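You operate a simulated robot arm through the tools that you are given. There is no shell and no other tool. Be economical: measure what you need, move in short steps, check, and stop when the job is done.

You are at the controls of a simulated two-armed robot. One attempt, no reset.

Task
Hold the straw tin, key its lid up and pour nearly all its paint into the pot.
Fine: lid on the table, key back in the rack, tin back where it was. Set down upright: what you pick out.

Only the result counts: the job must be done as asked and must still hold three seconds after the hand-in. Knocking over, shifting, dropping, spilling or breaking anything else fails it. Lids that push on must go on centred and level and be pressed home; caps that screw on are set level and turned clockwise until they are tight.

Robot
Two 7-joint arms with two-finger parallel grippers on one trunk, on a base that drives. Base frame: it is fixed to the floor where the robot stands at the start and does not move with it; the origin is under the middle of the robot, x ahead of it, y to its left, z up; the surface under the hand at the start is at about z = 0.86. Readings come in m, rad, newtons and seconds.
The left shoulder is at the start at [0.044, 0.174, 1.299], the right one opposite. With the tool pointing down near the work surface each hand reaches from about 0.1 to 0.64 m from the robot's upright axis, wherever it stands, measured 20 degrees to its own side. Places, roughly: painting table [0.5, 0.2, 0.9]. Payload 3.6 kg a hand.
The tool frame of a hand sits at the grasp point between the pads (the TCP): z along the fingers, y along the line on which they close. The tips reach 0.03 m beyond it. The gripper opens to 0.11 m. The fingers are 0.02 m wide and 0.01 m thick; the gripper's body (0.048 by 0.112 m) begins 0.055 m behind the TCP.
Orientation is that of the tool frame in the base frame, as [roll, pitch, yaw] about the fixed x, y, z axes, in that order (R = Rz(yaw) Ry(pitch) Rx(roll)). With the fingers straight down and closing along the base's y, the tool's x points along the base's -x, its y along +y and its z along -z.

Tools
- The arms move only by the tool send_rows. It takes "left_series", "right_series" or both (then of equal length, played together; a hand with none holds still); each is a list of rows, each a list of 7 numbers: the gripper command, from -1 (fully open) to 1 (shut), values between in proportion, then the shift along the tool's x, y, z in m, then the turn, a rotation vector about the tool's x, y, z in rad. In form: [[fingers, dx, dy, dz, ax, ay, az], ...]. A call has 1 to 10 rows; each row is the pose to reach, as a shift and turn from the pose commanded when the call began, along the tool's axes at that moment. Each row takes 0.2 s and may step no farther than 0.05 m and 0.15 rad from the row before; otherwise, or with a gripper value out of range, the whole call is refused. A pose out of reach is approached as far as the arm can. The call stops where the force on the tool passes 40 N (or 10 N more than at its start, if that is more) or the arm is blocked; 0.2 s more then pass. The fingers move at their own pace (about 0.153 m/s each) and stop on an object; they squeeze with about 25 N. The grip force told is the motor's: it shows also when the fingers shut on nothing. Time passes only in rows, and 0.2 s behind the last, so rows that repeat a pose let the fingers close. The reply holds the time, the measured pose of the TCP, the force on the tool along the base axes, the opening and the grip force, in the units named above and with some noise, with the torque about the TCP (base axes, N m) and any sound that the robot's microphone picked up, and new pictures: "views" is both (left out), scene, wrist or none (wrist: the cameras of the hands that moved).
- Cameras (640 x 400 px; columns grow to the right, rows downward): "scene" is now at [0.1064, 0.0475, 1.454]; the picture's right is [0.57, -0.82, 0.00], its down [-0.59, -0.41, -0.69] and it looks along [0.57, 0.39, -0.72] (base axes); focal length 214 px, centre (320, 200). "left" rides on the left gripper at [0.072, -0.017, -0.103] in its tool frame; the picture's right is [0.23, 0.97, 0.00], its down [-0.76, 0.18, -0.62] and it looks along [-0.61, 0.14, 0.78] (tool axes); focal length 222 px, centre (320, 200). "right" rides on the right gripper at [0.072, 0.017, -0.103] in its tool frame; the picture's right is [-0.23, 0.97, 0.00], its down [-0.76, -0.18, -0.62] and it looks along [-0.61, -0.14, 0.78] (tool axes); focal length 222 px, centre (320, 200). There is no depth. A picture from a camera that has moved, and an enlarged one, comes with that camera's place and axes in the base frame and with its lens.
- raise_lower(by): slides the trunk up (or, below 0, down) by that many m; the arms and the scene camera ride with it, the base frame stays. It gives what a move gives, with no picture.
- drive_base(legs): drives the robot by 1 to 6 legs, each [ahead, left, turn to the left] in m, m and rad, along the robot's own axes; the way and the turn of a leg run together, so that a leg with both is an arc; at most 1.5 m and 3.142 rad a leg. The arms and the cameras ride along, it lands a little off, and it stops where it bumps. It gives what a move gives, and a new picture of the scene camera.
- aim_head(pan, tilt): turns the head with the scene camera to pan (to the left, within 1.501 rad either way) and tilt (down, from -0.506 to 1.204), counted from straight ahead of the robot. It gives what a move gives, and a new picture of the scene camera.
- close_up(camera, box): a new picture of the part [left, top, right, bottom] of that camera's present view, enlarged. The clock stands still meanwhile.
- hand_in(): hands the job in; it is judged then, once.

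Work in short steps. Places have to be worked out from the pictures, the camera data and where the tool is seen: move nearer, look again, correct. Check each grasp and each placing, and mend what went wrong. You have 120 turns and 260 pictures in all, those below and enlarged ones among them. Open the grippers and draw the arms clear of the work before you hand the job in, unless the task says otherwise; then end with one line.

The tools are called after "Call:" by a JSON object that holds its "fn" and its "kwargs". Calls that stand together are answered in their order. send_rows: Moves the arms, as the interface text tells. Its arguments: {"type":"object","properties":{"left_series":{"type":"array","items":{"type":"array","items":{"type":"number"}}},"right_series":{"type":"array","items":{"type":"array","items":{"type":"number"}}},"views":{"type":"string","enum":["both","scene","wrist","none"]}},"required":[]} The other tools are called the same way: raise_lower (by) slides the trunk up or down; drive_base (legs) drives the base; aim_head (pan, tilt) turns the head that bears the scene camera; close_up (camera, box) takes an enlarged picture of a part of a camera's view; hand_in () hands the job in.

At the start:

```text
clock: 0.0
left_position: [0.354, 0.4763, 1.2394]
left_tcp_rot: [-3.141, -0.001, -3.141]
left_contact_force: [-0.4, -0.2, 0.8]
left_ft_torque: [-0.02, -0.01, 0.01]
left_grip_width: 0.11
left_grip_force: 0.0
right_position: [0.4074, 0.0575, 1.331]
right_tcp_rot: [3.141, -0.001, -3.142]
right_contact_force: [0.0, 0.1, -0.3]
right_ft_torque: [-0.01, -0.01, 0.02]
right_grip_width: 0.1099
right_grip_force: 0.1
trunk travel left (down, up): [-0.414, 0.349]
robot x, y, heading: [0.0022, 0.0017, -0.005]
head pan, tilt: [0.607, 0.81]
```

scene: 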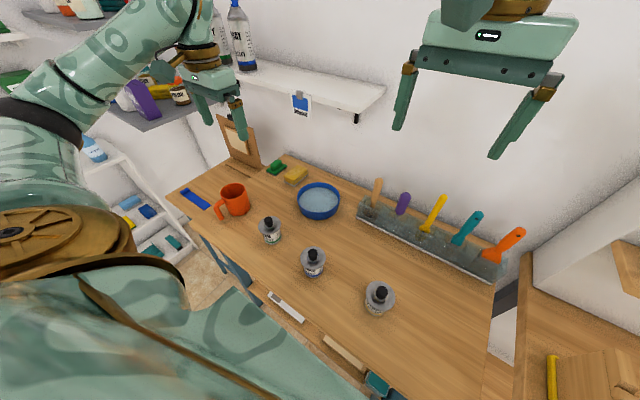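
right: 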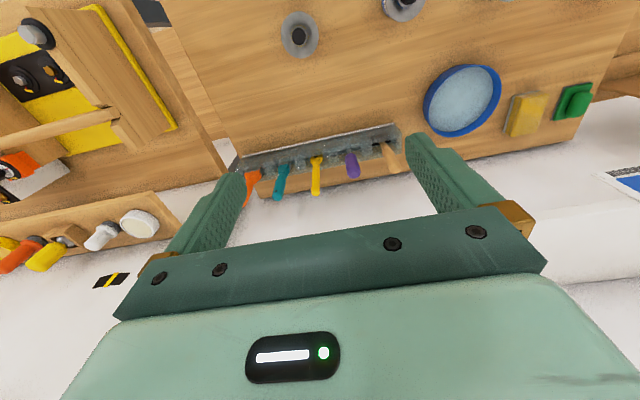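
left: 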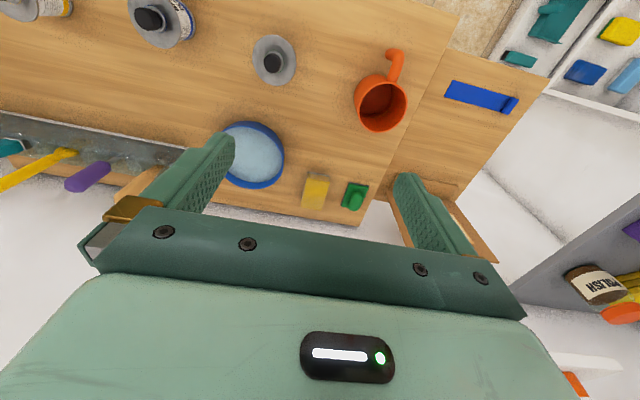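

The scene shows three small tins, a mug, a bowl and a tool rack. I take close-ups to identify the tin and key.

Call:
{"fn": "close_up", "kwargs": {"camera": "scene", "box": [240, 200, 420, 330]}}

Call:
{"fn": "close_up", "kwargs": {"camera": "scene", "box": [340, 160, 540, 290]}}

Call:
{"fn": "close_up", "kwargs": {"camera": "scene", "box": [160, 110, 350, 240]}}

Call:
{"fn": "close_up", "kwargs": {"camera": "scene", "box": [240, 270, 440, 400]}}

```text
3.08 times, centred on (330, 265) of scene
camera zoom: at [0.1064, 0.0475, 1.454], right [0.57, -0.82, 0.0], down [-0.59, -0.41, -0.69], along [0.57, 0.39, -0.72], focal length 660 px, centre (289, 0)
```

zoom: 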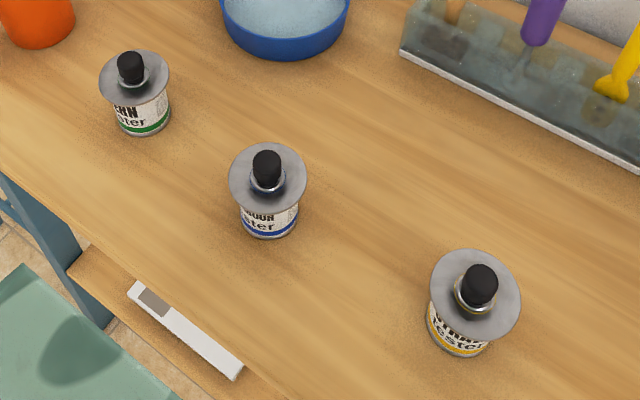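

```text
3.08 times, centred on (440, 225) of scene
camera zoom: at [0.1064, 0.0475, 1.454], right [0.57, -0.82, 0.0], down [-0.59, -0.41, -0.69], along [0.57, 0.39, -0.72], focal length 660 px, centre (-49, 123)
```

zoom: 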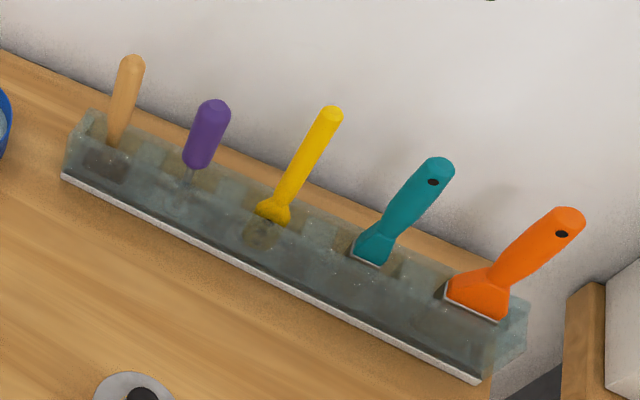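

```text
3.08 times, centred on (255, 175) of scene
camera zoom: at [0.1064, 0.0475, 1.454], right [0.57, -0.82, 0.0], down [-0.59, -0.41, -0.69], along [0.57, 0.39, -0.72], focal length 660 px, centre (520, 277)
```

zoom: 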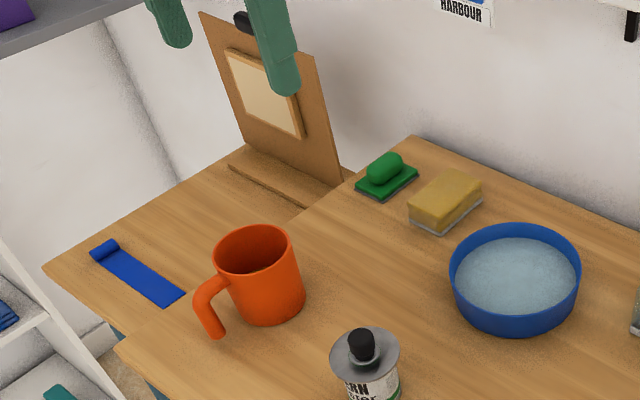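

```text
3.08 times, centred on (340, 335) of scene
camera zoom: at [0.1064, 0.0475, 1.454], right [0.57, -0.82, 0.0], down [-0.59, -0.41, -0.69], along [0.57, 0.39, -0.72], focal length 660 px, centre (258, -215)
```

zoom: 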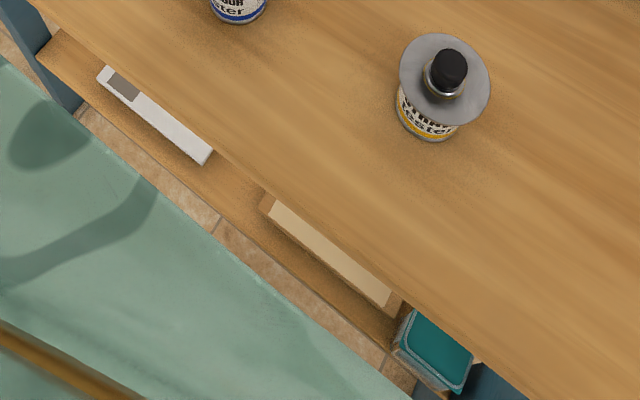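

The straw tin is the rightmost one (yellow band). Now I look around for the pot and for key candidates.

Call:
{"fn": "aim_head", "kwargs": {"pan": -0.3, "tilt": 0.7}}

Call:
{"fn": "aim_head", "kwargs": {"pan": 1.3, "tilt": 0.5}}

Call:
{"fn": "close_up", "kwargs": {"camera": "right", "box": [230, 110, 430, 230]}}

Call:
{"fn": "close_up", "kwargs": {"camera": "right", "box": [0, 0, 240, 290]}}

Call:
{"fn": "aim_head", "kwargs": {"pan": 0.4, "tilt": 0.75}}

```text
clock: 1.2
left_position: [0.3533, 0.4764, 1.2397]
left_tcp_rot: [-3.14, -0.001, -3.139]
left_contact_force: [-0.4, 0.7, 0.6]
left_ft_torque: [-0.03, -0.02, 0.0]
left_grip_width: 0.1101
left_grip_force: 0.1
right_position: [0.4067, 0.0585, 1.3312]
right_tcp_rot: [-3.141, -0.002, -3.14]
right_contact_force: [-0.2, -0.6, 0.2]
right_ft_torque: [0.01, -0.03, -0.03]
right_grip_width: 0.1101
right_grip_force: 0.0
trunk travel left (down, up): [-0.414, 0.349]
robot x, y, heading: [0.001, 0.0025, 0.002]
head pan, tilt: [-0.3, 0.7]
camera scene: at [0.1217, -0.0233, 1.4631], right [-0.29, -0.96, 0.0], down [-0.62, 0.19, -0.76], along [0.73, -0.23, -0.64], focal length 214 px, centre (320, 200)
```

scene: 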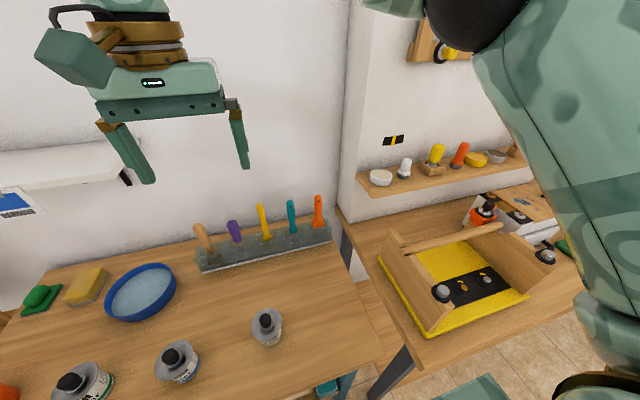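

```text
clock: 2.9
left_position: [0.3548, 0.4765, 1.2393]
left_tcp_rot: [3.14, -0.001, -3.139]
left_contact_force: [-0.3, 0.3, -0.2]
left_ft_torque: [0.03, 0.05, 0.05]
left_grip_width: 0.1098
left_grip_force: 0.2
right_position: [0.4071, 0.0589, 1.3321]
right_tcp_rot: [3.141, -0.003, -3.141]
right_contact_force: [0.0, 0.4, 0.5]
right_ft_torque: [-0.07, -0.02, 0.01]
right_grip_width: 0.1098
right_grip_force: 0.1
trunk travel left (down, up): [-0.414, 0.349]
robot x, y, heading: [-0.0006, -0.0005, -0.007]
head pan, tilt: [1.3, 0.499]
camera scene: at [0.0649, 0.0894, 1.4808], right [0.96, -0.27, 0.0], down [-0.13, -0.46, -0.88], along [0.23, 0.85, -0.48], focal length 214 px, centre (320, 200)
```

scene: 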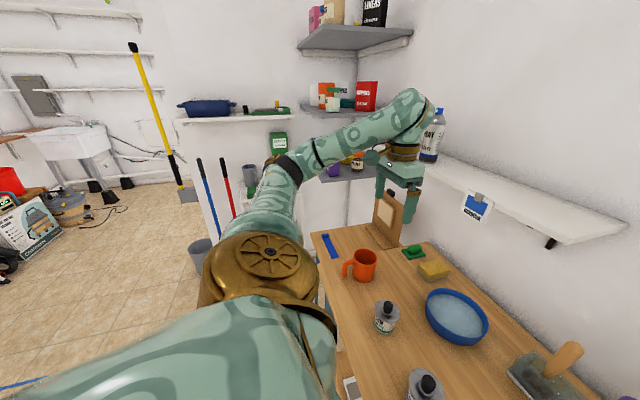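

```text
3.20 times, centred on (330, 170) of right
camera zoom: at [0.3342, 0.0745, 1.4345], right [0.23, 0.97, 0.0], down [0.76, -0.18, 0.62], along [0.61, -0.14, -0.78], focal length 711 px, centre (288, 296)
```

zoom: 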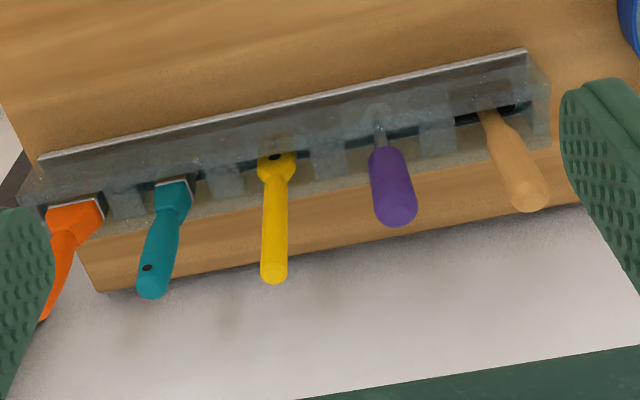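

```text
1.38 times, centred on (120, 145) of right
camera zoom: at [0.3342, 0.0745, 1.4345], right [0.23, 0.97, 0.0], down [0.76, -0.18, 0.62], along [0.61, -0.14, -0.78], focal length 306 px, centre (596, 276)
```

zoom: 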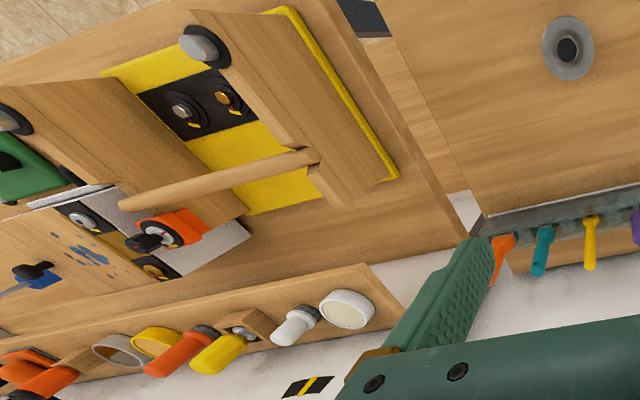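

```text
clock: 4.1
left_position: [0.3529, 0.4762, 1.2405]
left_tcp_rot: [3.142, -0.001, -3.14]
left_contact_force: [-0.5, -0.6, 0.7]
left_ft_torque: [-0.01, 0.0, 0.02]
left_grip_width: 0.1098
left_grip_force: 0.1
right_position: [0.4072, 0.0578, 1.3317]
right_tcp_rot: [-3.14, -0.001, -3.141]
right_contact_force: [0.8, -0.1, -0.5]
right_ft_torque: [-0.01, 0.02, 0.01]
right_grip_width: 0.11
right_grip_force: 0.1
trunk travel left (down, up): [-0.414, 0.349]
robot x, y, heading: [0.0012, -0.0024, -0.001]
head pan, tilt: [0.4, 0.75]
camera scene: at [0.1168, 0.0341, 1.4589], right [0.39, -0.92, 0.0], down [-0.63, -0.27, -0.73], along [0.67, 0.28, -0.68], focal length 214 px, centre (320, 200)
```

scene: 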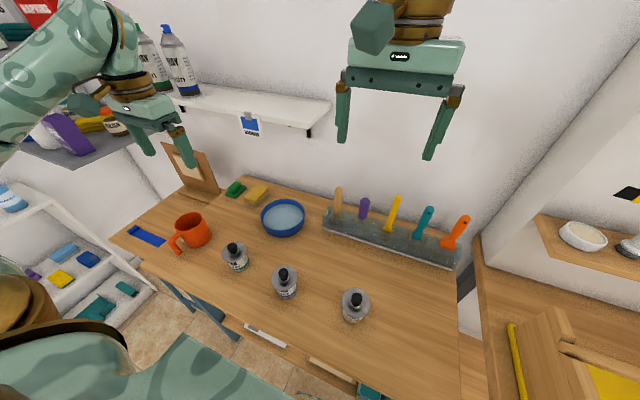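

The orange mug must be the pot and the blue bowl holds water. I lower the right hand towards the rack for a clear view of the tools in it.

Call:
{"fn": "send_rows", "kwargs": {"right_series": [[-1, 0, -0.01, 0.045, 0, 0, 0], [-1, 0, -0.02, 0.09, 0, 0, 0], [-1, 0, -0.03, 0.135, 0, 0, 0], [-1, 0, -0.04, 0.18, 0, 0, 0], [-1, 0, -0.05, 0.22, 0, 0, 0]], "views": "wrist"}}

Call:
{"fn": "close_up", "kwargs": {"camera": "right", "box": [180, 0, 460, 200]}}

Call:
{"fn": "close_up", "kwargs": {"camera": "scene", "box": [310, 180, 480, 280]}}

```text
clock: 5.3
left_position: [0.3546, 0.4754, 1.2382]
left_tcp_rot: [3.141, 0.0, -3.139]
left_contact_force: [-0.2, -0.1, 0.0]
left_ft_torque: [-0.02, -0.01, -0.01]
left_grip_width: 0.1102
left_grip_force: 0.0
right_position: [0.4074, 0.0087, 1.1103]
right_tcp_rot: [3.138, -0.003, -3.141]
right_contact_force: [1.1, -0.4, -0.2]
right_ft_torque: [-0.01, 0.03, -0.03]
right_grip_width: 0.1099
right_grip_force: 0.0
trunk travel left (down, up): [-0.414, 0.349]
robot x, y, heading: [-0.0026, 0.0012, 0.002]
head pan, tilt: [0.4, 0.75]
camera right: at [0.3345, 0.0239, 1.2134], right [0.23, 0.97, 0.0], down [0.76, -0.18, 0.62], along [0.61, -0.14, -0.78], focal length 222 px, centre (320, 200)
```

right: 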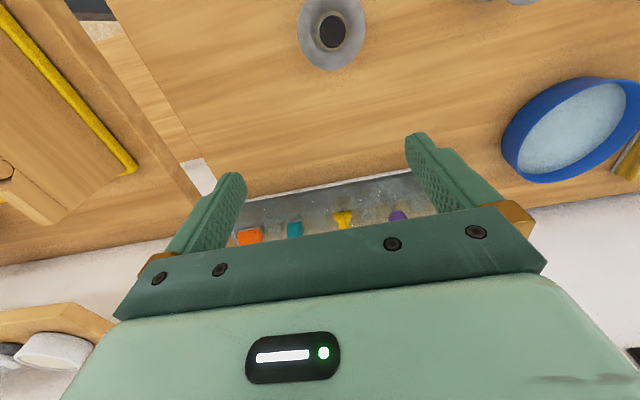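

```text
2.00 times, centred on (320, 100) of right
camera zoom: at [0.3345, 0.0239, 1.2134], right [0.23, 0.97, 0.0], down [0.76, -0.18, 0.62], along [0.61, -0.14, -0.78], focal length 444 px, centre (320, 400)
```

zoom: 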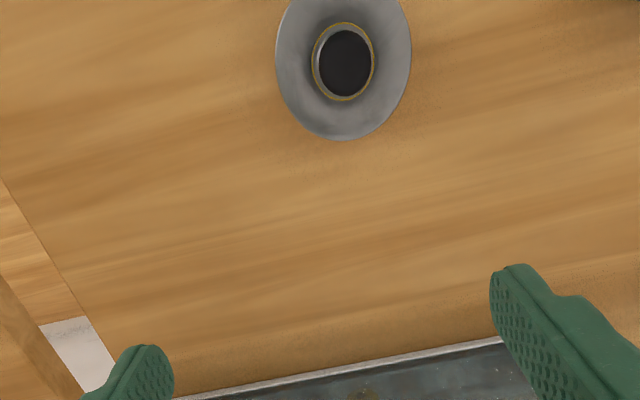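

```text
3.76 times, centred on (395, 230) of scene
camera zoom: at [0.1172, 0.0336, 1.4588], right [0.39, -0.92, 0.0], down [-0.63, -0.27, -0.73], along [0.67, 0.28, -0.68], focal length 807 px, centre (38, 87)
```

zoom: 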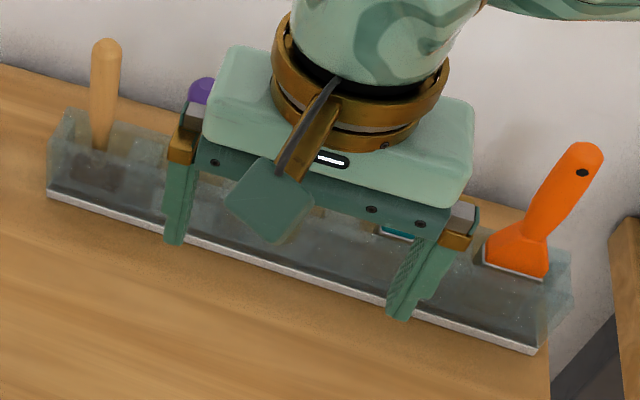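

The gripper blocks the rack, so I back off to the side and tilt the hand forward for a lower-angle wrist view.

Call:
{"fn": "send_rows", "kwargs": {"right_series": [[-1, 0.03, -0.03, 0.0, 0, -0.15, 0], [-1, 0.06, -0.06, 0.0, 0, -0.3, 0], [-1, 0.09, -0.08, 0.0, 0, -0.45, 0], [-1, 0.12, -0.08, 0.0, 0, -0.6, 0], [-1, 0.12, -0.08, 0.0, 0, -0.7, 0]], "views": "both"}}

Call:
{"fn": "close_up", "kwargs": {"camera": "right", "box": [200, 60, 440, 210]}}

Call:
{"fn": "close_up", "kwargs": {"camera": "scene", "box": [310, 180, 480, 280]}}

```text
clock: 6.2
left_position: [0.353, 0.4769, 1.2396]
left_tcp_rot: [-3.14, -0.001, -3.14]
left_contact_force: [0.3, 0.4, 0.3]
left_ft_torque: [-0.02, -0.01, 0.01]
left_grip_width: 0.11
left_grip_force: 0.0
right_position: [0.3143, -0.0708, 1.1138]
right_tcp_rot: [-3.135, 0.512, 3.141]
right_contact_force: [1.8, -0.2, 2.2]
right_ft_torque: [0.03, 0.36, 0.03]
right_grip_width: 0.11
right_grip_force: 0.0
right hand out of reach, approached as far as the arm can: row 4
trunk travel left (down, up): [-0.414, 0.349]
robot x, y, heading: [-0.0002, -0.0013, 0.002]
head pan, tilt: [0.4, 0.75]
stopped in row 4 (right hand): the force on the tool passed its limit at 129 N (the readings are from after the stop); the commanded pose is now the measured one
camera scene: at [0.1162, 0.035, 1.4589], right [0.39, -0.92, 0.0], down [-0.63, -0.27, -0.73], along [0.67, 0.28, -0.68], focal length 214 px, centre (320, 200)
camera right: at [0.2009, -0.0543, 1.1687], right [0.2, 0.97, 0.1], down [0.36, -0.17, 0.92], along [0.91, -0.15, -0.39], focal length 222 px, centre (320, 200)
```

scene: 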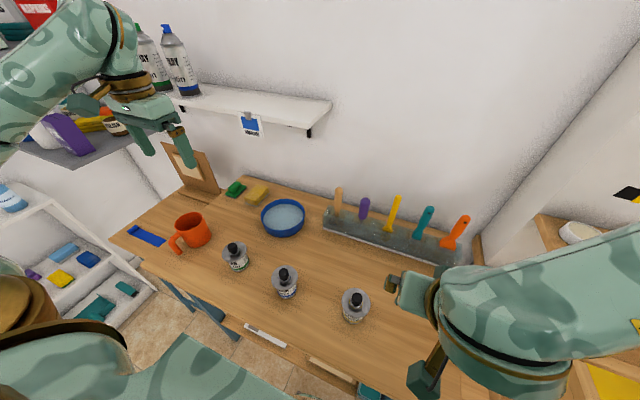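
right: 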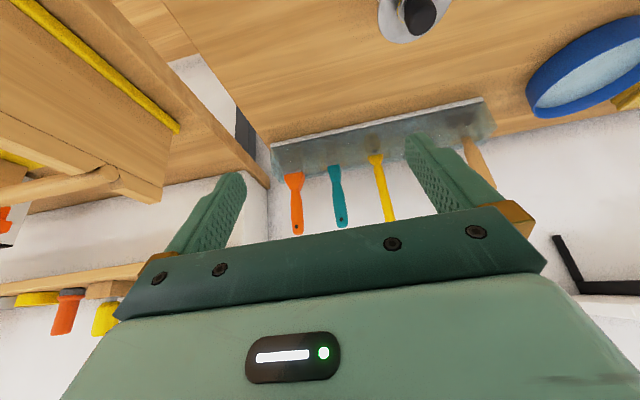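

```text
2.67 times, centred on (320, 135) of right
camera zoom: at [0.2009, -0.0543, 1.1687], right [0.2, 0.97, 0.1], down [0.36, -0.17, 0.92], along [0.91, -0.15, -0.39], focal length 592 px, centre (320, 373)
```

zoom: 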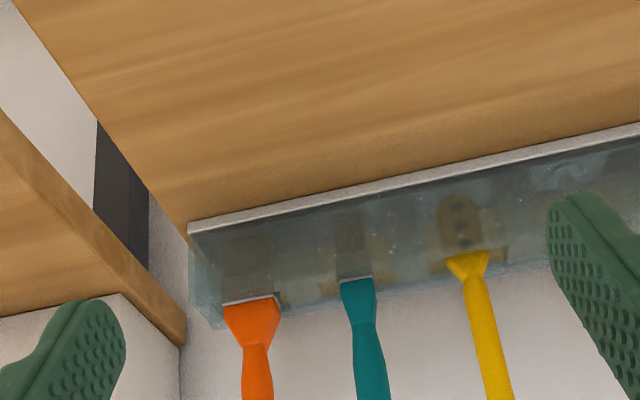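

```text
3.76 times, centred on (395, 230) of scene
camera zoom: at [0.1162, 0.035, 1.4589], right [0.39, -0.92, 0.0], down [-0.63, -0.27, -0.73], along [0.67, 0.28, -0.68], focal length 807 px, centre (38, 87)
```

zoom: 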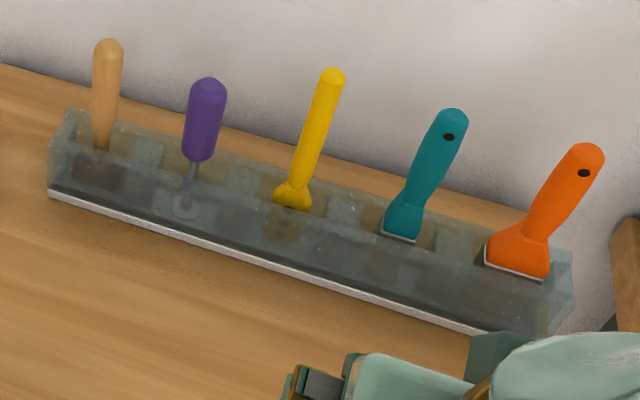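

The purple tool has a thin shank with a rounded end, which could be the key. I shift the hand left to look at it.

Call:
{"fn": "send_rows", "kwargs": {"right_series": [[-1, 0.0, 0.04, 0.0, 0, 0, 0], [-1, 0.0, 0.08, 0.0, 0, 0, 0], [-1, 0.0, 0.12, 0.03, 0, 0, 0], [-1, 0.0, 0.15, 0.06, 0, 0, 0]], "views": "none"}}

Call:
{"fn": "close_up", "kwargs": {"camera": "right", "box": [240, 40, 420, 210]}}

```text
clock: 6.5
left_position: [0.3534, 0.4767, 1.2393]
left_tcp_rot: [-3.14, 0.0, -3.141]
left_contact_force: [0.0, 1.3, -0.3]
left_ft_torque: [0.0, 0.03, 0.05]
left_grip_width: 0.11
left_grip_force: 0.1
right_position: [0.3183, -0.0635, 1.1132]
right_tcp_rot: [-3.125, 0.513, -3.138]
right_contact_force: [0.6, 0.6, -0.9]
right_ft_torque: [-0.04, -0.03, -0.08]
right_grip_width: 0.1099
right_grip_force: 0.1
trunk travel left (down, up): [-0.414, 0.349]
robot x, y, heading: [-0.0005, 0.0025, -0.0]
head pan, tilt: [0.4, 0.75]
stopped in row 1 (right hand): the force on the tool passed its limit at 74 N (the readings are from after the stop); the commanded pose is now the measured one
```

```text
2.35 times, centred on (330, 125) of right
camera zoom: at [0.2037, -0.0451, 1.1679], right [0.2, 0.97, 0.1], down [0.36, -0.17, 0.92], along [0.91, -0.15, -0.38], focal length 523 px, centre (296, 376)
```

zoom: 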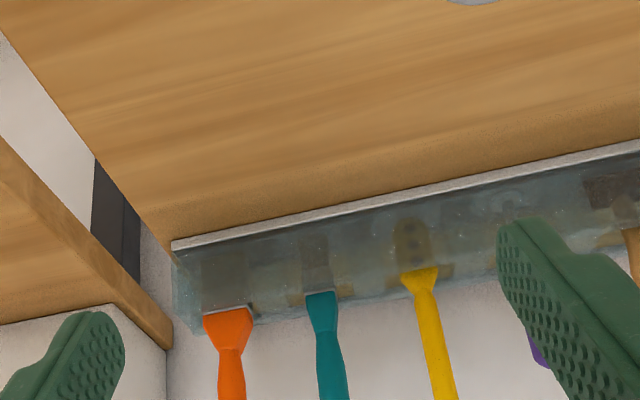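

The arm is brushing the robot's own body, so I move forward first and then left.

Call:
{"fn": "send_rows", "kwargs": {"right_series": [[-1, -0.035, 0.0, 0.02, 0, 0, 0], [-1, -0.07, 0.02, 0.04, 0, 0, 0], [-1, -0.085, 0.06, 0.048, 0, 0, 0], [-1, -0.085, 0.1, 0.048, 0, 0, 0], [-1, -0.085, 0.13, 0.048, 0, 0, 0]], "views": "wrist"}}

Call:
{"fn": "close_up", "kwargs": {"camera": "right", "box": [240, 60, 420, 210]}}

```text
clock: 7.7
left_position: [0.3541, 0.4776, 1.2392]
left_tcp_rot: [-3.138, 0.0, -3.138]
left_contact_force: [-0.2, -0.8, 0.9]
left_ft_torque: [-0.02, -0.01, 0.03]
left_grip_width: 0.1101
left_grip_force: 0.0
right_position: [0.4172, 0.0664, 1.1118]
right_tcp_rot: [-3.126, 0.514, -3.138]
right_contact_force: [-0.9, -0.2, 0.4]
right_ft_torque: [0.02, -0.05, -0.02]
right_grip_width: 0.11
right_grip_force: 0.0
trunk travel left (down, up): [-0.414, 0.349]
robot x, y, heading: [-0.0003, 0.0029, 0.001]
head pan, tilt: [0.4, 0.75]
camera right: at [0.3015, 0.0837, 1.166], right [0.2, 0.97, 0.1], down [0.36, -0.17, 0.92], along [0.91, -0.15, -0.38], focal length 222 px, centre (320, 200)
```

right: 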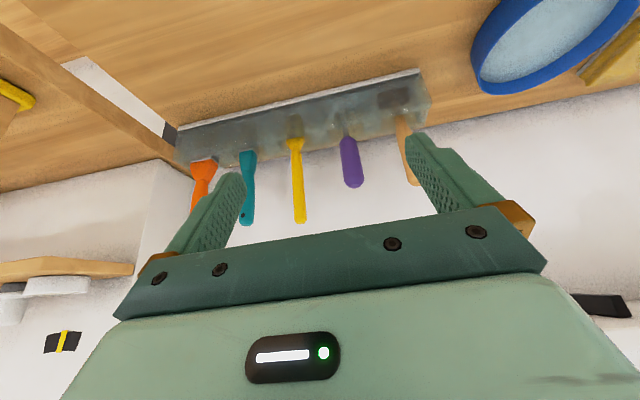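

```text
2.67 times, centred on (330, 135) of right
camera zoom: at [0.3015, 0.0837, 1.166], right [0.2, 0.97, 0.1], down [0.36, -0.17, 0.92], along [0.91, -0.15, -0.38], focal length 592 px, centre (293, 373)
```

zoom: 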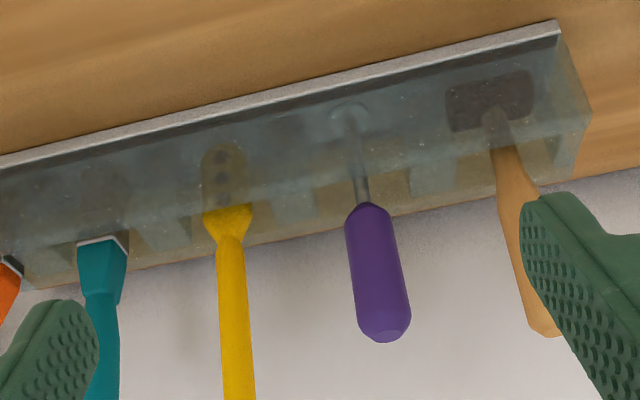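

Purple has a thin shank with a small hooked end, so it is the tin key. Next I check the straw tin's details from the scene camera.

Call:
{"fn": "close_up", "kwargs": {"camera": "scene", "box": [325, 275, 390, 335]}}

Call:
{"fn": "close_up", "kwargs": {"camera": "scene", "box": [215, 225, 310, 310]}}

Call:
{"fn": "close_up", "kwargs": {"camera": "scene", "box": [340, 190, 400, 240]}}

```text
6.67 times, centred on (358, 305) of scene
camera zoom: at [0.1168, 0.0352, 1.4588], right [0.39, -0.92, 0.0], down [-0.63, -0.27, -0.73], along [0.67, 0.28, -0.68], focal length 1430 px, centre (70, -500)
```

zoom: 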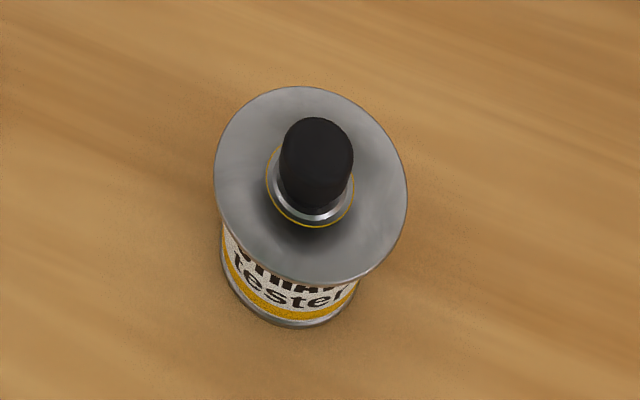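

```text
4.71 times, centred on (262, 268) of scene
camera zoom: at [0.1168, 0.0352, 1.4588], right [0.39, -0.92, 0.0], down [-0.63, -0.27, -0.73], along [0.67, 0.28, -0.68], focal length 1009 px, centre (591, -118)
```

zoom: 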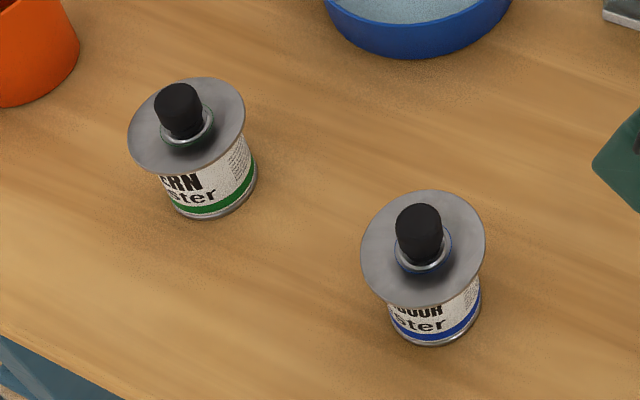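

```text
8.00 times, centred on (370, 215) of scene
camera zoom: at [0.1168, 0.0352, 1.4588], right [0.39, -0.92, 0.0], down [-0.63, -0.27, -0.73], along [0.67, 0.28, -0.68], focal length 1716 px, centre (-80, 80)
```

zoom: 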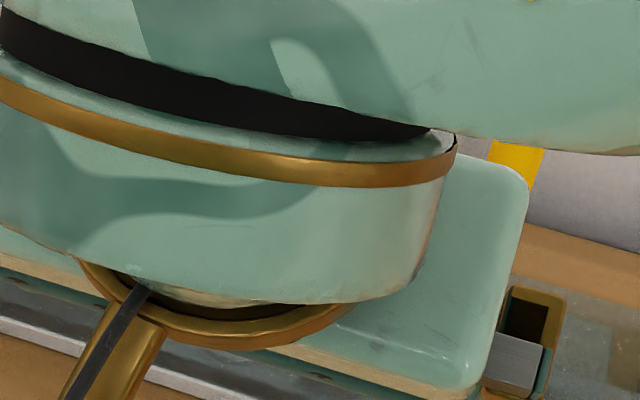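

The lid is a ~7 cm disc overhanging a ~5 cm body, with a black knob. Now I bring the right hand upright and above the purple key (about x 0.59, y 0.088, handle z 0.955–1.03).

Call:
{"fn": "send_rows", "kwargs": {"right_series": [[-0.3, -0.035, 0.005, 0.005, 0, 0.13, 0], [-0.3, -0.07, 0.01, 0.01, 0, 0.26, 0], [-0.3, -0.105, 0.015, 0.015, 0, 0.39, 0], [-0.3, -0.137, 0.02, 0.02, 0, 0.512, 0]], "views": "both"}}

```text
clock: 8.7
left_position: [0.3543, 0.4802, 1.2389]
left_tcp_rot: [-3.141, -0.002, -3.141]
left_contact_force: [-0.9, -0.4, 0.7]
left_ft_torque: [-0.06, -0.02, 0.0]
left_grip_width: 0.11
left_grip_force: 0.0
right_position: [0.5442, 0.0889, 1.1614]
right_tcp_rot: [-3.128, -0.003, -3.14]
right_contact_force: [1.6, 1.1, 0.2]
right_ft_torque: [-0.07, -0.02, -0.01]
right_grip_width: 0.0715
right_grip_force: 0.0
trunk travel left (down, up): [-0.414, 0.349]
robot x, y, heading: [-0.0003, -0.0006, 0.001]
head pan, tilt: [0.4, 0.75]
camera scene: at [0.1172, 0.0373, 1.4587], right [0.39, -0.92, 0.0], down [-0.63, -0.27, -0.73], along [0.67, 0.28, -0.68], focal length 214 px, centre (320, 200)
camera right: at [0.4702, 0.1059, 1.2639], right [0.23, 0.97, -0.01], down [0.76, -0.17, 0.62], along [0.61, -0.15, -0.78], focal length 222 px, centre (320, 200)
```

scene: 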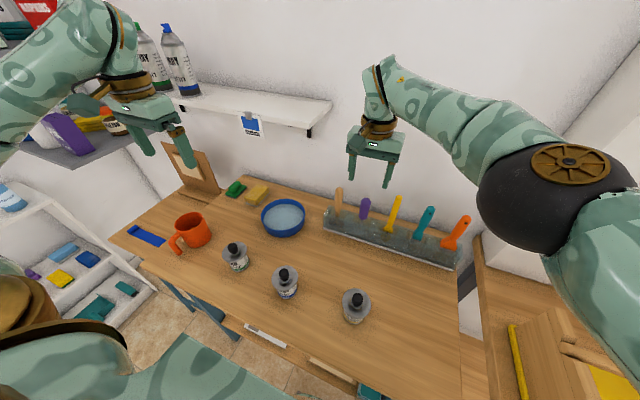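
right: 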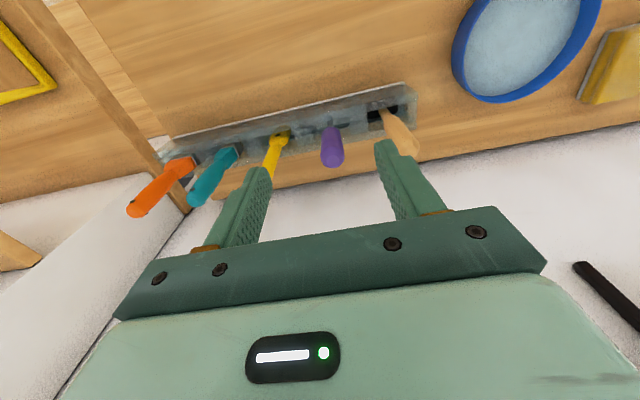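

Triangulation agrees: handle top at about (0.592, 0.089, 1.028). I move over it and go down to just above.

Call:
{"fn": "send_rows", "kwargs": {"right_series": [[-0.3, -0.03, 0.0, 0.02, 0, 0, 0], [-0.3, -0.048, 0.0, 0.05, 0, 0, 0], [-0.3, -0.048, 0.0, 0.08, 0, 0, 0], [-0.3, -0.048, 0.0, 0.08, 0, 0, 0]], "views": "both"}}

Call:
{"fn": "close_up", "kwargs": {"camera": "scene", "box": [310, 140, 430, 240]}}

```text
clock: 9.7
left_position: [0.3552, 0.4768, 1.2396]
left_tcp_rot: [-3.141, 0.0, -3.138]
left_contact_force: [0.2, 0.5, 0.2]
left_ft_torque: [0.05, 0.02, 0.0]
left_grip_width: 0.11
left_grip_force: 0.1
right_position: [0.5584, 0.0683, 1.1052]
right_tcp_rot: [-3.132, 0.001, 3.138]
right_contact_force: [-0.4, 0.2, 0.2]
right_ft_torque: [0.02, 0.03, 0.03]
right_grip_width: 0.0716
right_grip_force: 0.0
right hand out of reach, approached as far as the arm can: row 1, 2, 3, 4
trunk travel left (down, up): [-0.414, 0.349]
robot x, y, heading: [-0.0027, -0.0024, -0.001]
head pan, tilt: [0.4, 0.75]
camera scene: at [0.1173, 0.0338, 1.4588], right [0.39, -0.92, 0.0], down [-0.63, -0.27, -0.73], along [0.67, 0.28, -0.68], focal length 214 px, centre (320, 200)
camera right: at [0.4856, 0.0861, 1.2088], right [0.23, 0.97, -0.01], down [0.76, -0.17, 0.63], along [0.61, -0.15, -0.78], focal length 222 px, centre (320, 200)
```

scene: 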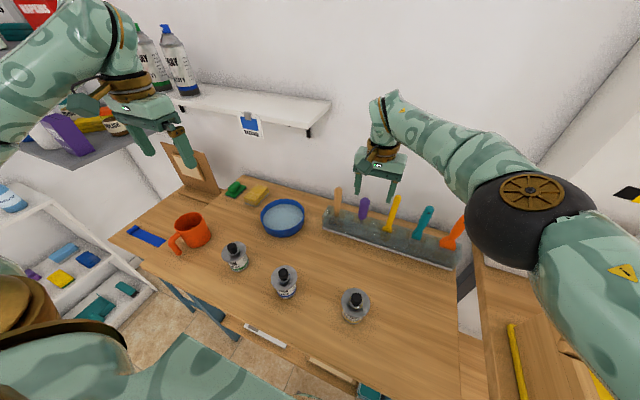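
right: 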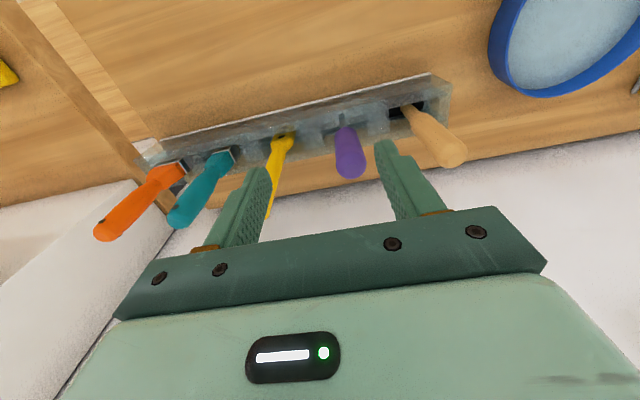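

```text
4.00 times, centred on (370, 190) of scene
camera zoom: at [0.1173, 0.0338, 1.4588], right [0.39, -0.92, 0.0], down [-0.63, -0.27, -0.73], along [0.67, 0.28, -0.68], focal length 858 px, centre (120, 240)
```

zoom: 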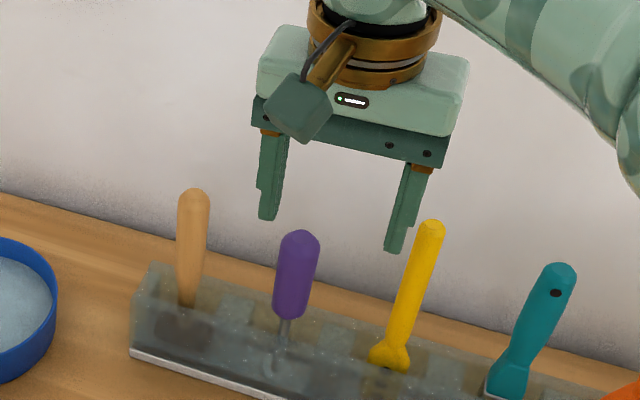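

Out of reach by about 4 cm. I lift the right hand, then turn the robot left a bit and shift it slightly left, which brings the right shoulder nearer.

Call:
{"fn": "send_rows", "kwargs": {"right_series": [[-0.3, 0.03, 0.0, -0.04, 0, 0, 0], [-0.3, 0.06, 0.0, -0.08, 0, 0, 0]], "views": "none"}}

Call:
{"fn": "drive_base", "kwargs": {"legs": [[0, 0.07, 0.25]]}}

```text
clock: 10.3
left_position: [0.3534, 0.4761, 1.2407]
left_tcp_rot: [-3.142, 0.001, -3.14]
left_contact_force: [-0.2, 0.1, 0.6]
left_ft_torque: [-0.01, -0.01, -0.01]
left_grip_width: 0.1098
left_grip_force: 0.1
right_position: [0.4979, 0.0718, 1.1853]
right_tcp_rot: [-3.127, 0.002, 3.137]
right_contact_force: [0.5, 0.5, 0.8]
right_ft_torque: [-0.01, -0.03, 0.01]
right_grip_width: 0.0715
right_grip_force: 0.2
trunk travel left (down, up): [-0.414, 0.349]
robot x, y, heading: [0.0013, 0.0004, -0.003]
head pan, tilt: [0.4, 0.75]
```

```text
clock: 11.5
left_position: [0.2174, 0.6192, 1.2394]
left_tcp_rot: [-3.139, 0.001, -2.892]
left_contact_force: [0.2, 0.5, -0.1]
left_ft_torque: [0.03, -0.01, 0.02]
left_grip_width: 0.11
left_grip_force: 0.1
right_position: [0.457, 0.2623, 1.1842]
right_tcp_rot: [-3.129, 0.002, -2.898]
right_contact_force: [0.1, 0.6, -0.3]
right_ft_torque: [-0.01, 0.03, -0.06]
right_grip_width: 0.0715
right_grip_force: 0.2
trunk travel left (down, up): [-0.414, 0.349]
robot x, y, heading: [-0.0079, 0.0678, 0.248]
head pan, tilt: [0.4, 0.75]
camera scene: at [0.0963, 0.1318, 1.4588], right [0.6, -0.8, 0.0], down [-0.54, -0.41, -0.73], along [0.58, 0.44, -0.68], focal length 214 px, centre (320, 200)
```

scene: 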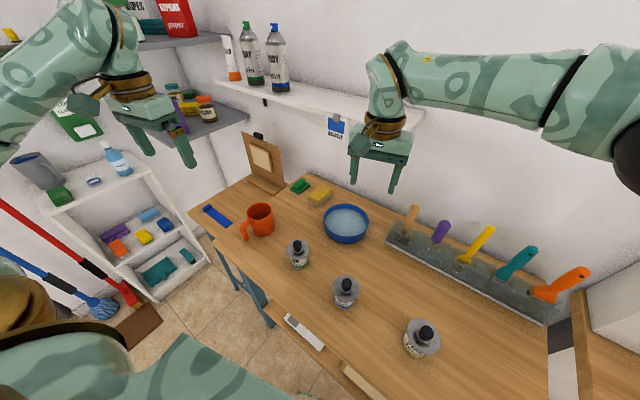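

Now I move to above the key again, undoing the yaw so the fingers close along y.

Call:
{"fn": "send_rows", "kwargs": {"right_series": [[-0.3, -0.02, -0.04, 0.0, 0, 0, 0.06], [-0.3, -0.04, -0.08, 0.0, 0, 0, 0.12], [-0.3, -0.06, -0.12, 0.02, 0, 0, 0.18], [-0.3, -0.08, -0.16, 0.04, 0, 0, 0.243], [-0.3, -0.088, -0.2, 0.06, 0, 0, 0.243], [-0.3, -0.088, -0.2, 0.1, 0, 0, 0.243], [-0.3, -0.088, -0.2, 0.109, 0, 0, 0.243]], "views": "both"}}

Call:
{"fn": "close_up", "kwargs": {"camera": "scene", "box": [380, 150, 500, 250]}}

```text
clock: 13.1
left_position: [0.217, 0.6178, 1.24]
left_tcp_rot: [-3.141, -0.001, -2.892]
left_contact_force: [0.5, -0.3, 0.2]
left_ft_torque: [-0.02, 0.01, -0.03]
left_grip_width: 0.11
left_grip_force: 0.0
right_position: [0.5916, 0.0866, 1.0785]
right_tcp_rot: [-3.129, 0.006, -3.141]
right_contact_force: [-0.7, 0.6, -0.8]
right_ft_torque: [-0.02, 0.02, 0.03]
right_grip_width: 0.0716
right_grip_force: 0.1
trunk travel left (down, up): [-0.414, 0.349]
robot x, y, heading: [-0.0094, 0.0675, 0.249]
head pan, tilt: [0.4, 0.75]
camera scene: at [0.0963, 0.1309, 1.4589], right [0.6, -0.8, 0.0], down [-0.54, -0.41, -0.73], along [0.58, 0.44, -0.68], focal length 214 px, centre (320, 200)
camera right: at [0.5183, 0.1042, 1.1803], right [0.23, 0.97, -0.01], down [0.76, -0.17, 0.63], along [0.61, -0.15, -0.78], focal length 222 px, centre (320, 200)
```

scene: 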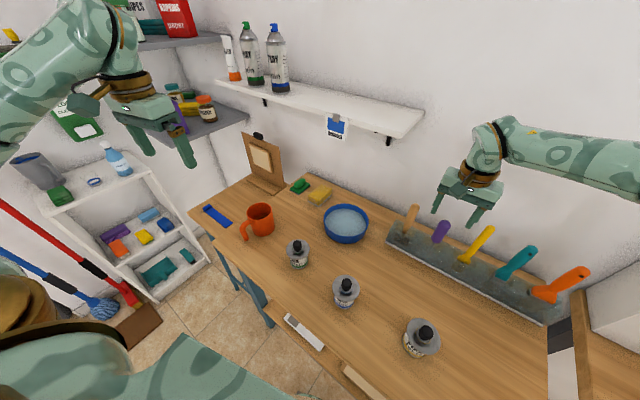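
right: 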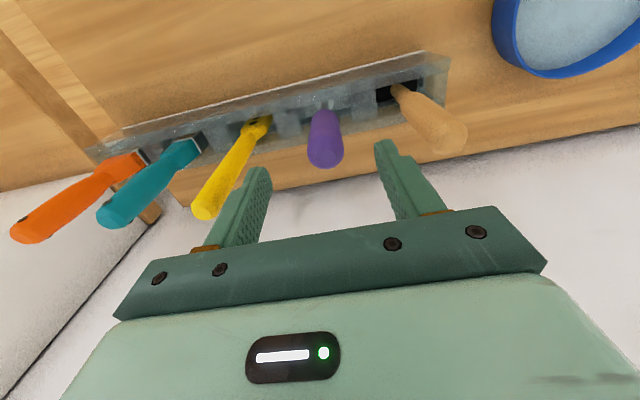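

```text
4.00 times, centred on (440, 200) of scene
camera zoom: at [0.0963, 0.1309, 1.4589], right [0.6, -0.8, 0.0], down [-0.54, -0.41, -0.73], along [0.58, 0.44, -0.68], focal length 858 px, centre (-160, 200)
```

zoom: 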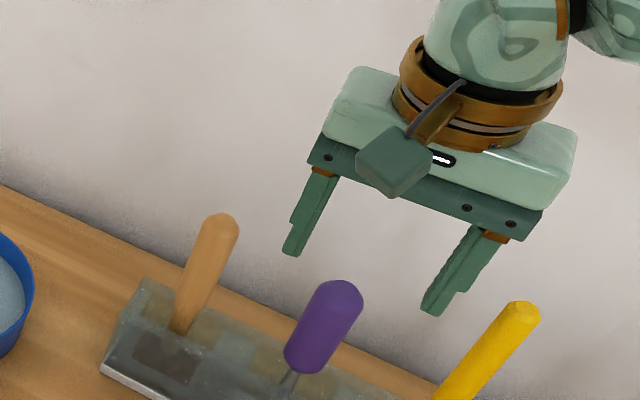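

Handle centre refined to (0.594, 0.089). I descend 8 cm with fingers straddling it.

Call:
{"fn": "send_rows", "kwargs": {"right_series": [[-0.3, -0.003, 0.002, 0.03, 0, 0, 0], [-0.3, -0.003, 0.002, 0.06, 0, 0, 0], [-0.3, -0.003, 0.002, 0.084, 0, 0, 0], [-0.3, -0.003, 0.002, 0.084, 0, 0, 0]], "views": "both"}}

Call:
{"fn": "close_up", "kwargs": {"camera": "scene", "box": [380, 150, 500, 250]}}

```text
clock: 14.1
left_position: [0.2173, 0.6183, 1.2388]
left_tcp_rot: [3.141, 0.001, -2.892]
left_contact_force: [0.3, 0.0, -0.6]
left_ft_torque: [0.02, 0.06, -0.01]
left_grip_width: 0.1101
left_grip_force: 0.0
right_position: [0.5965, 0.088, 0.9939]
right_tcp_rot: [-3.131, 0.004, -3.14]
right_contact_force: [-0.3, 0.2, 0.4]
right_ft_torque: [0.01, 0.01, 0.0]
right_grip_width: 0.0715
right_grip_force: 0.1
trunk travel left (down, up): [-0.414, 0.349]
robot x, y, heading: [-0.0049, 0.0682, 0.256]
head pan, tilt: [0.4, 0.75]
camera scene: at [0.0964, 0.1311, 1.4589], right [0.6, -0.8, 0.0], down [-0.54, -0.41, -0.73], along [0.58, 0.44, -0.68], focal length 214 px, centre (320, 200)
camera right: at [0.5224, 0.105, 1.0963], right [0.23, 0.97, -0.01], down [0.76, -0.17, 0.63], along [0.61, -0.15, -0.78], focal length 222 px, centre (320, 200)
```

scene: 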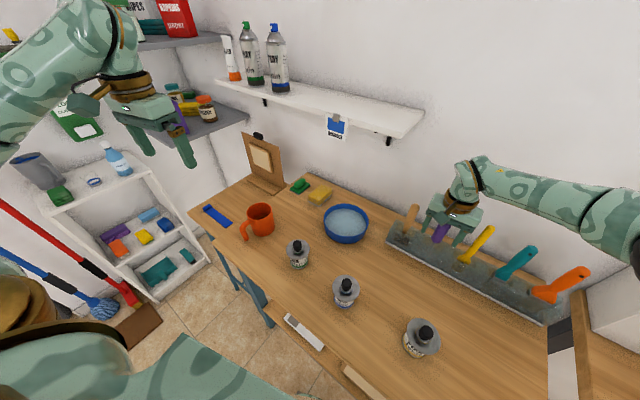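
right: 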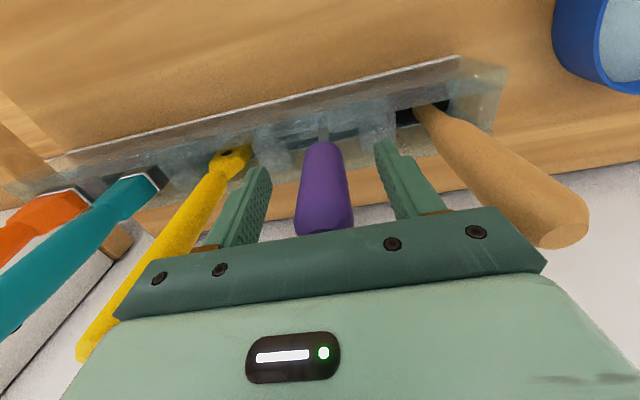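

```text
4.00 times, centred on (440, 200) of scene
camera zoom: at [0.0964, 0.1311, 1.4589], right [0.6, -0.8, 0.0], down [-0.54, -0.41, -0.73], along [0.58, 0.44, -0.68], focal length 858 px, centre (-160, 200)
```

zoom: 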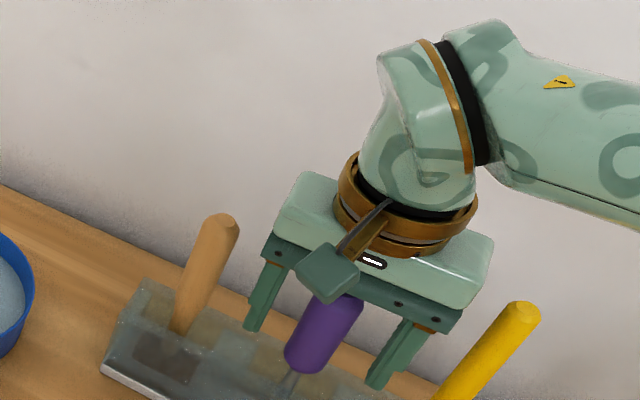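

The handle is centred between the fingers; I close.

Call:
{"fn": "send_rows", "kwargs": {"right_series": [[1, 0, 0, 0, 0, 0, 0], [1, 0, 0, 0, 0, 0, 0], [1, 0, 0, 0, 0, 0, 0]], "views": "none"}}

Call:
{"fn": "close_up", "kwargs": {"camera": "right", "box": [200, 80, 440, 230]}}

```text
clock: 14.9
left_position: [0.2174, 0.6187, 1.2414]
left_tcp_rot: [-3.14, -0.001, -2.89]
left_contact_force: [-0.1, 0.4, -0.3]
left_ft_torque: [0.02, 0.0, 0.0]
left_grip_width: 0.1101
left_grip_force: 0.1
right_position: [0.5958, 0.0888, 0.9934]
right_tcp_rot: [-3.13, 0.004, -3.14]
right_contact_force: [0.2, -0.4, -0.4]
right_ft_torque: [-0.07, -0.01, 0.02]
right_grip_width: 0.0282
right_grip_force: 25.1
trunk travel left (down, up): [-0.414, 0.349]
robot x, y, heading: [-0.0066, 0.0674, 0.25]
head pan, tilt: [0.4, 0.75]
```

```text
2.67 times, centred on (320, 155) of right
camera zoom: at [0.5225, 0.1051, 1.0964], right [0.23, 0.97, -0.01], down [0.76, -0.17, 0.63], along [0.61, -0.15, -0.78], focal length 592 px, centre (320, 320)
```

zoom: 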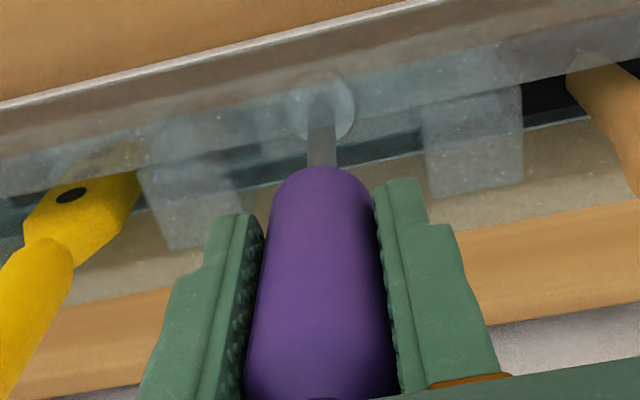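

Gripped (28 mm). I lift straight up and look at the key's end.

Call:
{"fn": "send_rows", "kwargs": {"right_series": [[1, 0, 0, -0.03, 0, 0, 0], [1, 0, 0, -0.07, 0, 0, 0], [1, 0, 0, -0.11, 0, 0, 0], [1, 0, 0, -0.15, 0, 0, 0], [1, 0, 0, -0.18, 0, 0, 0], [1, 0, 0, -0.18, 0, 0, 0]], "views": "both"}}

Call:
{"fn": "close_up", "kwargs": {"camera": "scene", "box": [390, 130, 510, 250]}}

Call:
{"fn": "close_up", "kwargs": {"camera": "right", "box": [240, 60, 400, 220]}}

```text
clock: 16.3
left_position: [0.2176, 0.6183, 1.2392]
left_tcp_rot: [-3.141, 0.0, -2.893]
left_contact_force: [0.8, 0.0, -0.4]
left_ft_torque: [-0.05, -0.01, 0.04]
left_grip_width: 0.1098
left_grip_force: 0.0
right_position: [0.5943, 0.09, 1.1745]
right_tcp_rot: [-3.131, 0.004, -3.141]
right_contact_force: [0.7, 0.3, -2.4]
right_ft_torque: [0.02, -0.02, -0.03]
right_grip_width: 0.0283
right_grip_force: 24.6
trunk travel left (down, up): [-0.414, 0.349]
robot x, y, heading: [-0.0067, 0.0686, 0.25]
head pan, tilt: [0.4, 0.75]
camera scene: at [0.097, 0.1311, 1.4588], right [0.6, -0.8, 0.0], down [-0.54, -0.41, -0.73], along [0.58, 0.44, -0.68], focal length 214 px, centre (320, 200)
camera right: at [0.5221, 0.1066, 1.2772], right [0.23, 0.97, -0.01], down [0.76, -0.17, 0.63], along [0.61, -0.15, -0.78], focal length 222 px, centre (320, 200)
```

scene: 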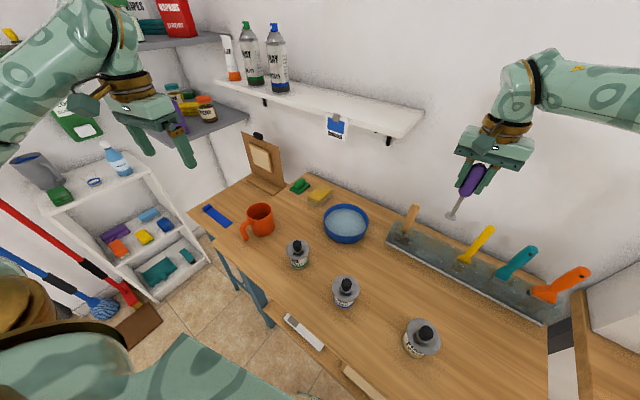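
right: 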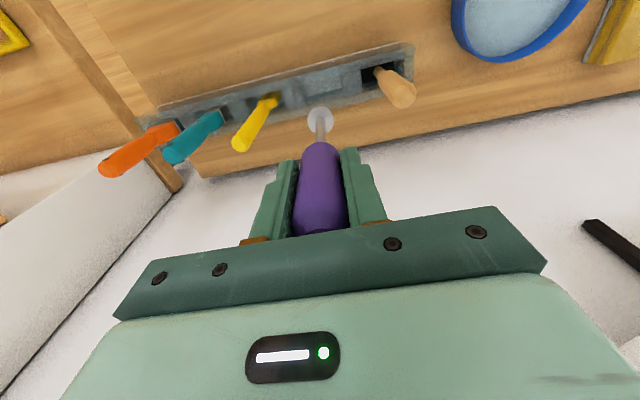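

```text
3.33 times, centred on (450, 190) of scene
camera zoom: at [0.097, 0.1311, 1.4588], right [0.6, -0.8, 0.0], down [-0.54, -0.41, -0.73], along [0.58, 0.44, -0.68], focal length 715 px, centre (-113, 233)
```

zoom: 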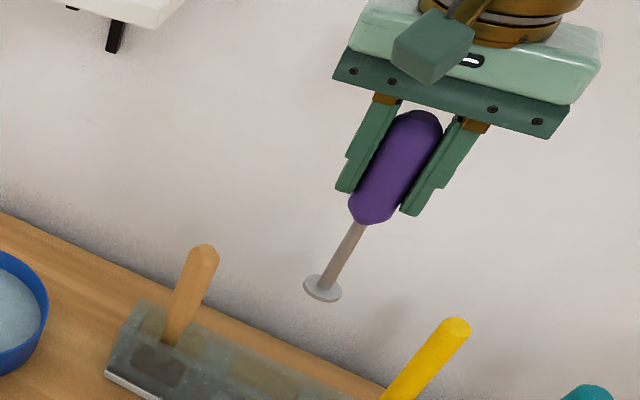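

```text
2.50 times, centred on (320, 140) of right
camera zoom: at [0.5221, 0.1066, 1.2772], right [0.23, 0.97, -0.01], down [0.76, -0.17, 0.63], along [0.61, -0.15, -0.78], focal length 555 px, centre (320, 350)
```

zoom: 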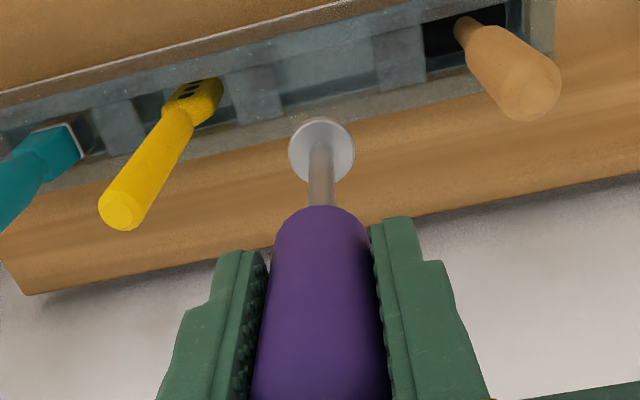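

The key is a shank with a small flange (~26 mm) at its end, about 0.121 m beyond the TCP: it hooks under the lid's overhang. I lift and retract the key hand, then back the robot away to make room for a horizontal left-hand grip of the tin.

Call:
{"fn": "send_rows", "kwargs": {"right_series": [[1, 0, 0, -0.05, 0, 0, 0], [1, 0.04, 0, -0.08, 0, 0, 0], [1, 0.08, 0, -0.1, 0, 0, 0], [1, 0.12, 0, -0.1, 0, 0, 0]], "views": "none"}}

Call:
{"fn": "drive_base", "kwargs": {"legs": [[0, 0, -0.25], [-0.17, 0, 0]]}}

```text
clock: 17.3
left_position: [0.2168, 0.6181, 1.2402]
left_tcp_rot: [3.142, -0.001, -2.889]
left_contact_force: [0.2, 1.0, -0.1]
left_ft_torque: [-0.03, 0.03, 0.02]
left_grip_width: 0.1099
left_grip_force: 0.0
right_position: [0.4734, 0.0911, 1.2754]
right_tcp_rot: [-3.128, 0.004, -3.139]
right_contact_force: [0.0, 0.1, -1.0]
right_ft_torque: [-0.02, 0.01, 0.0]
right_grip_width: 0.0282
right_grip_force: 24.7
trunk travel left (down, up): [-0.414, 0.349]
robot x, y, heading: [-0.0091, 0.0677, 0.244]
head pan, tilt: [0.4, 0.75]
```

```text
clock: 19.7
left_position: [0.1758, 0.5457, 1.2404]
left_tcp_rot: [-3.141, 0.001, 3.14]
left_contact_force: [-0.2, 0.2, -0.2]
left_ft_torque: [0.02, -0.01, 0.02]
left_grip_width: 0.1098
left_grip_force: 0.1
right_position: [0.2934, -0.03, 1.2774]
right_tcp_rot: [-3.129, 0.003, 2.893]
right_contact_force: [-0.9, 0.3, -0.9]
right_ft_torque: [0.02, -0.02, -0.01]
right_grip_width: 0.0282
right_grip_force: 25.1
trunk travel left (down, up): [-0.414, 0.349]
robot x, y, heading: [-0.1804, 0.0697, -0.002]
head pan, tilt: [0.4, 0.75]
camera scene: at [-0.0631, 0.1033, 1.4589], right [0.39, -0.92, 0.0], down [-0.63, -0.26, -0.73], along [0.67, 0.28, -0.68], focal length 214 px, centre (320, 200)
```

scene: 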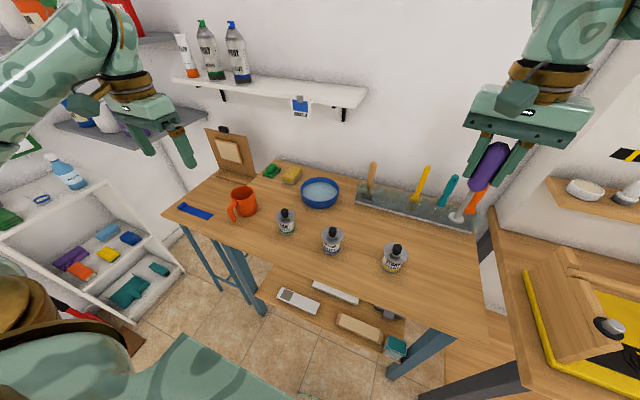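

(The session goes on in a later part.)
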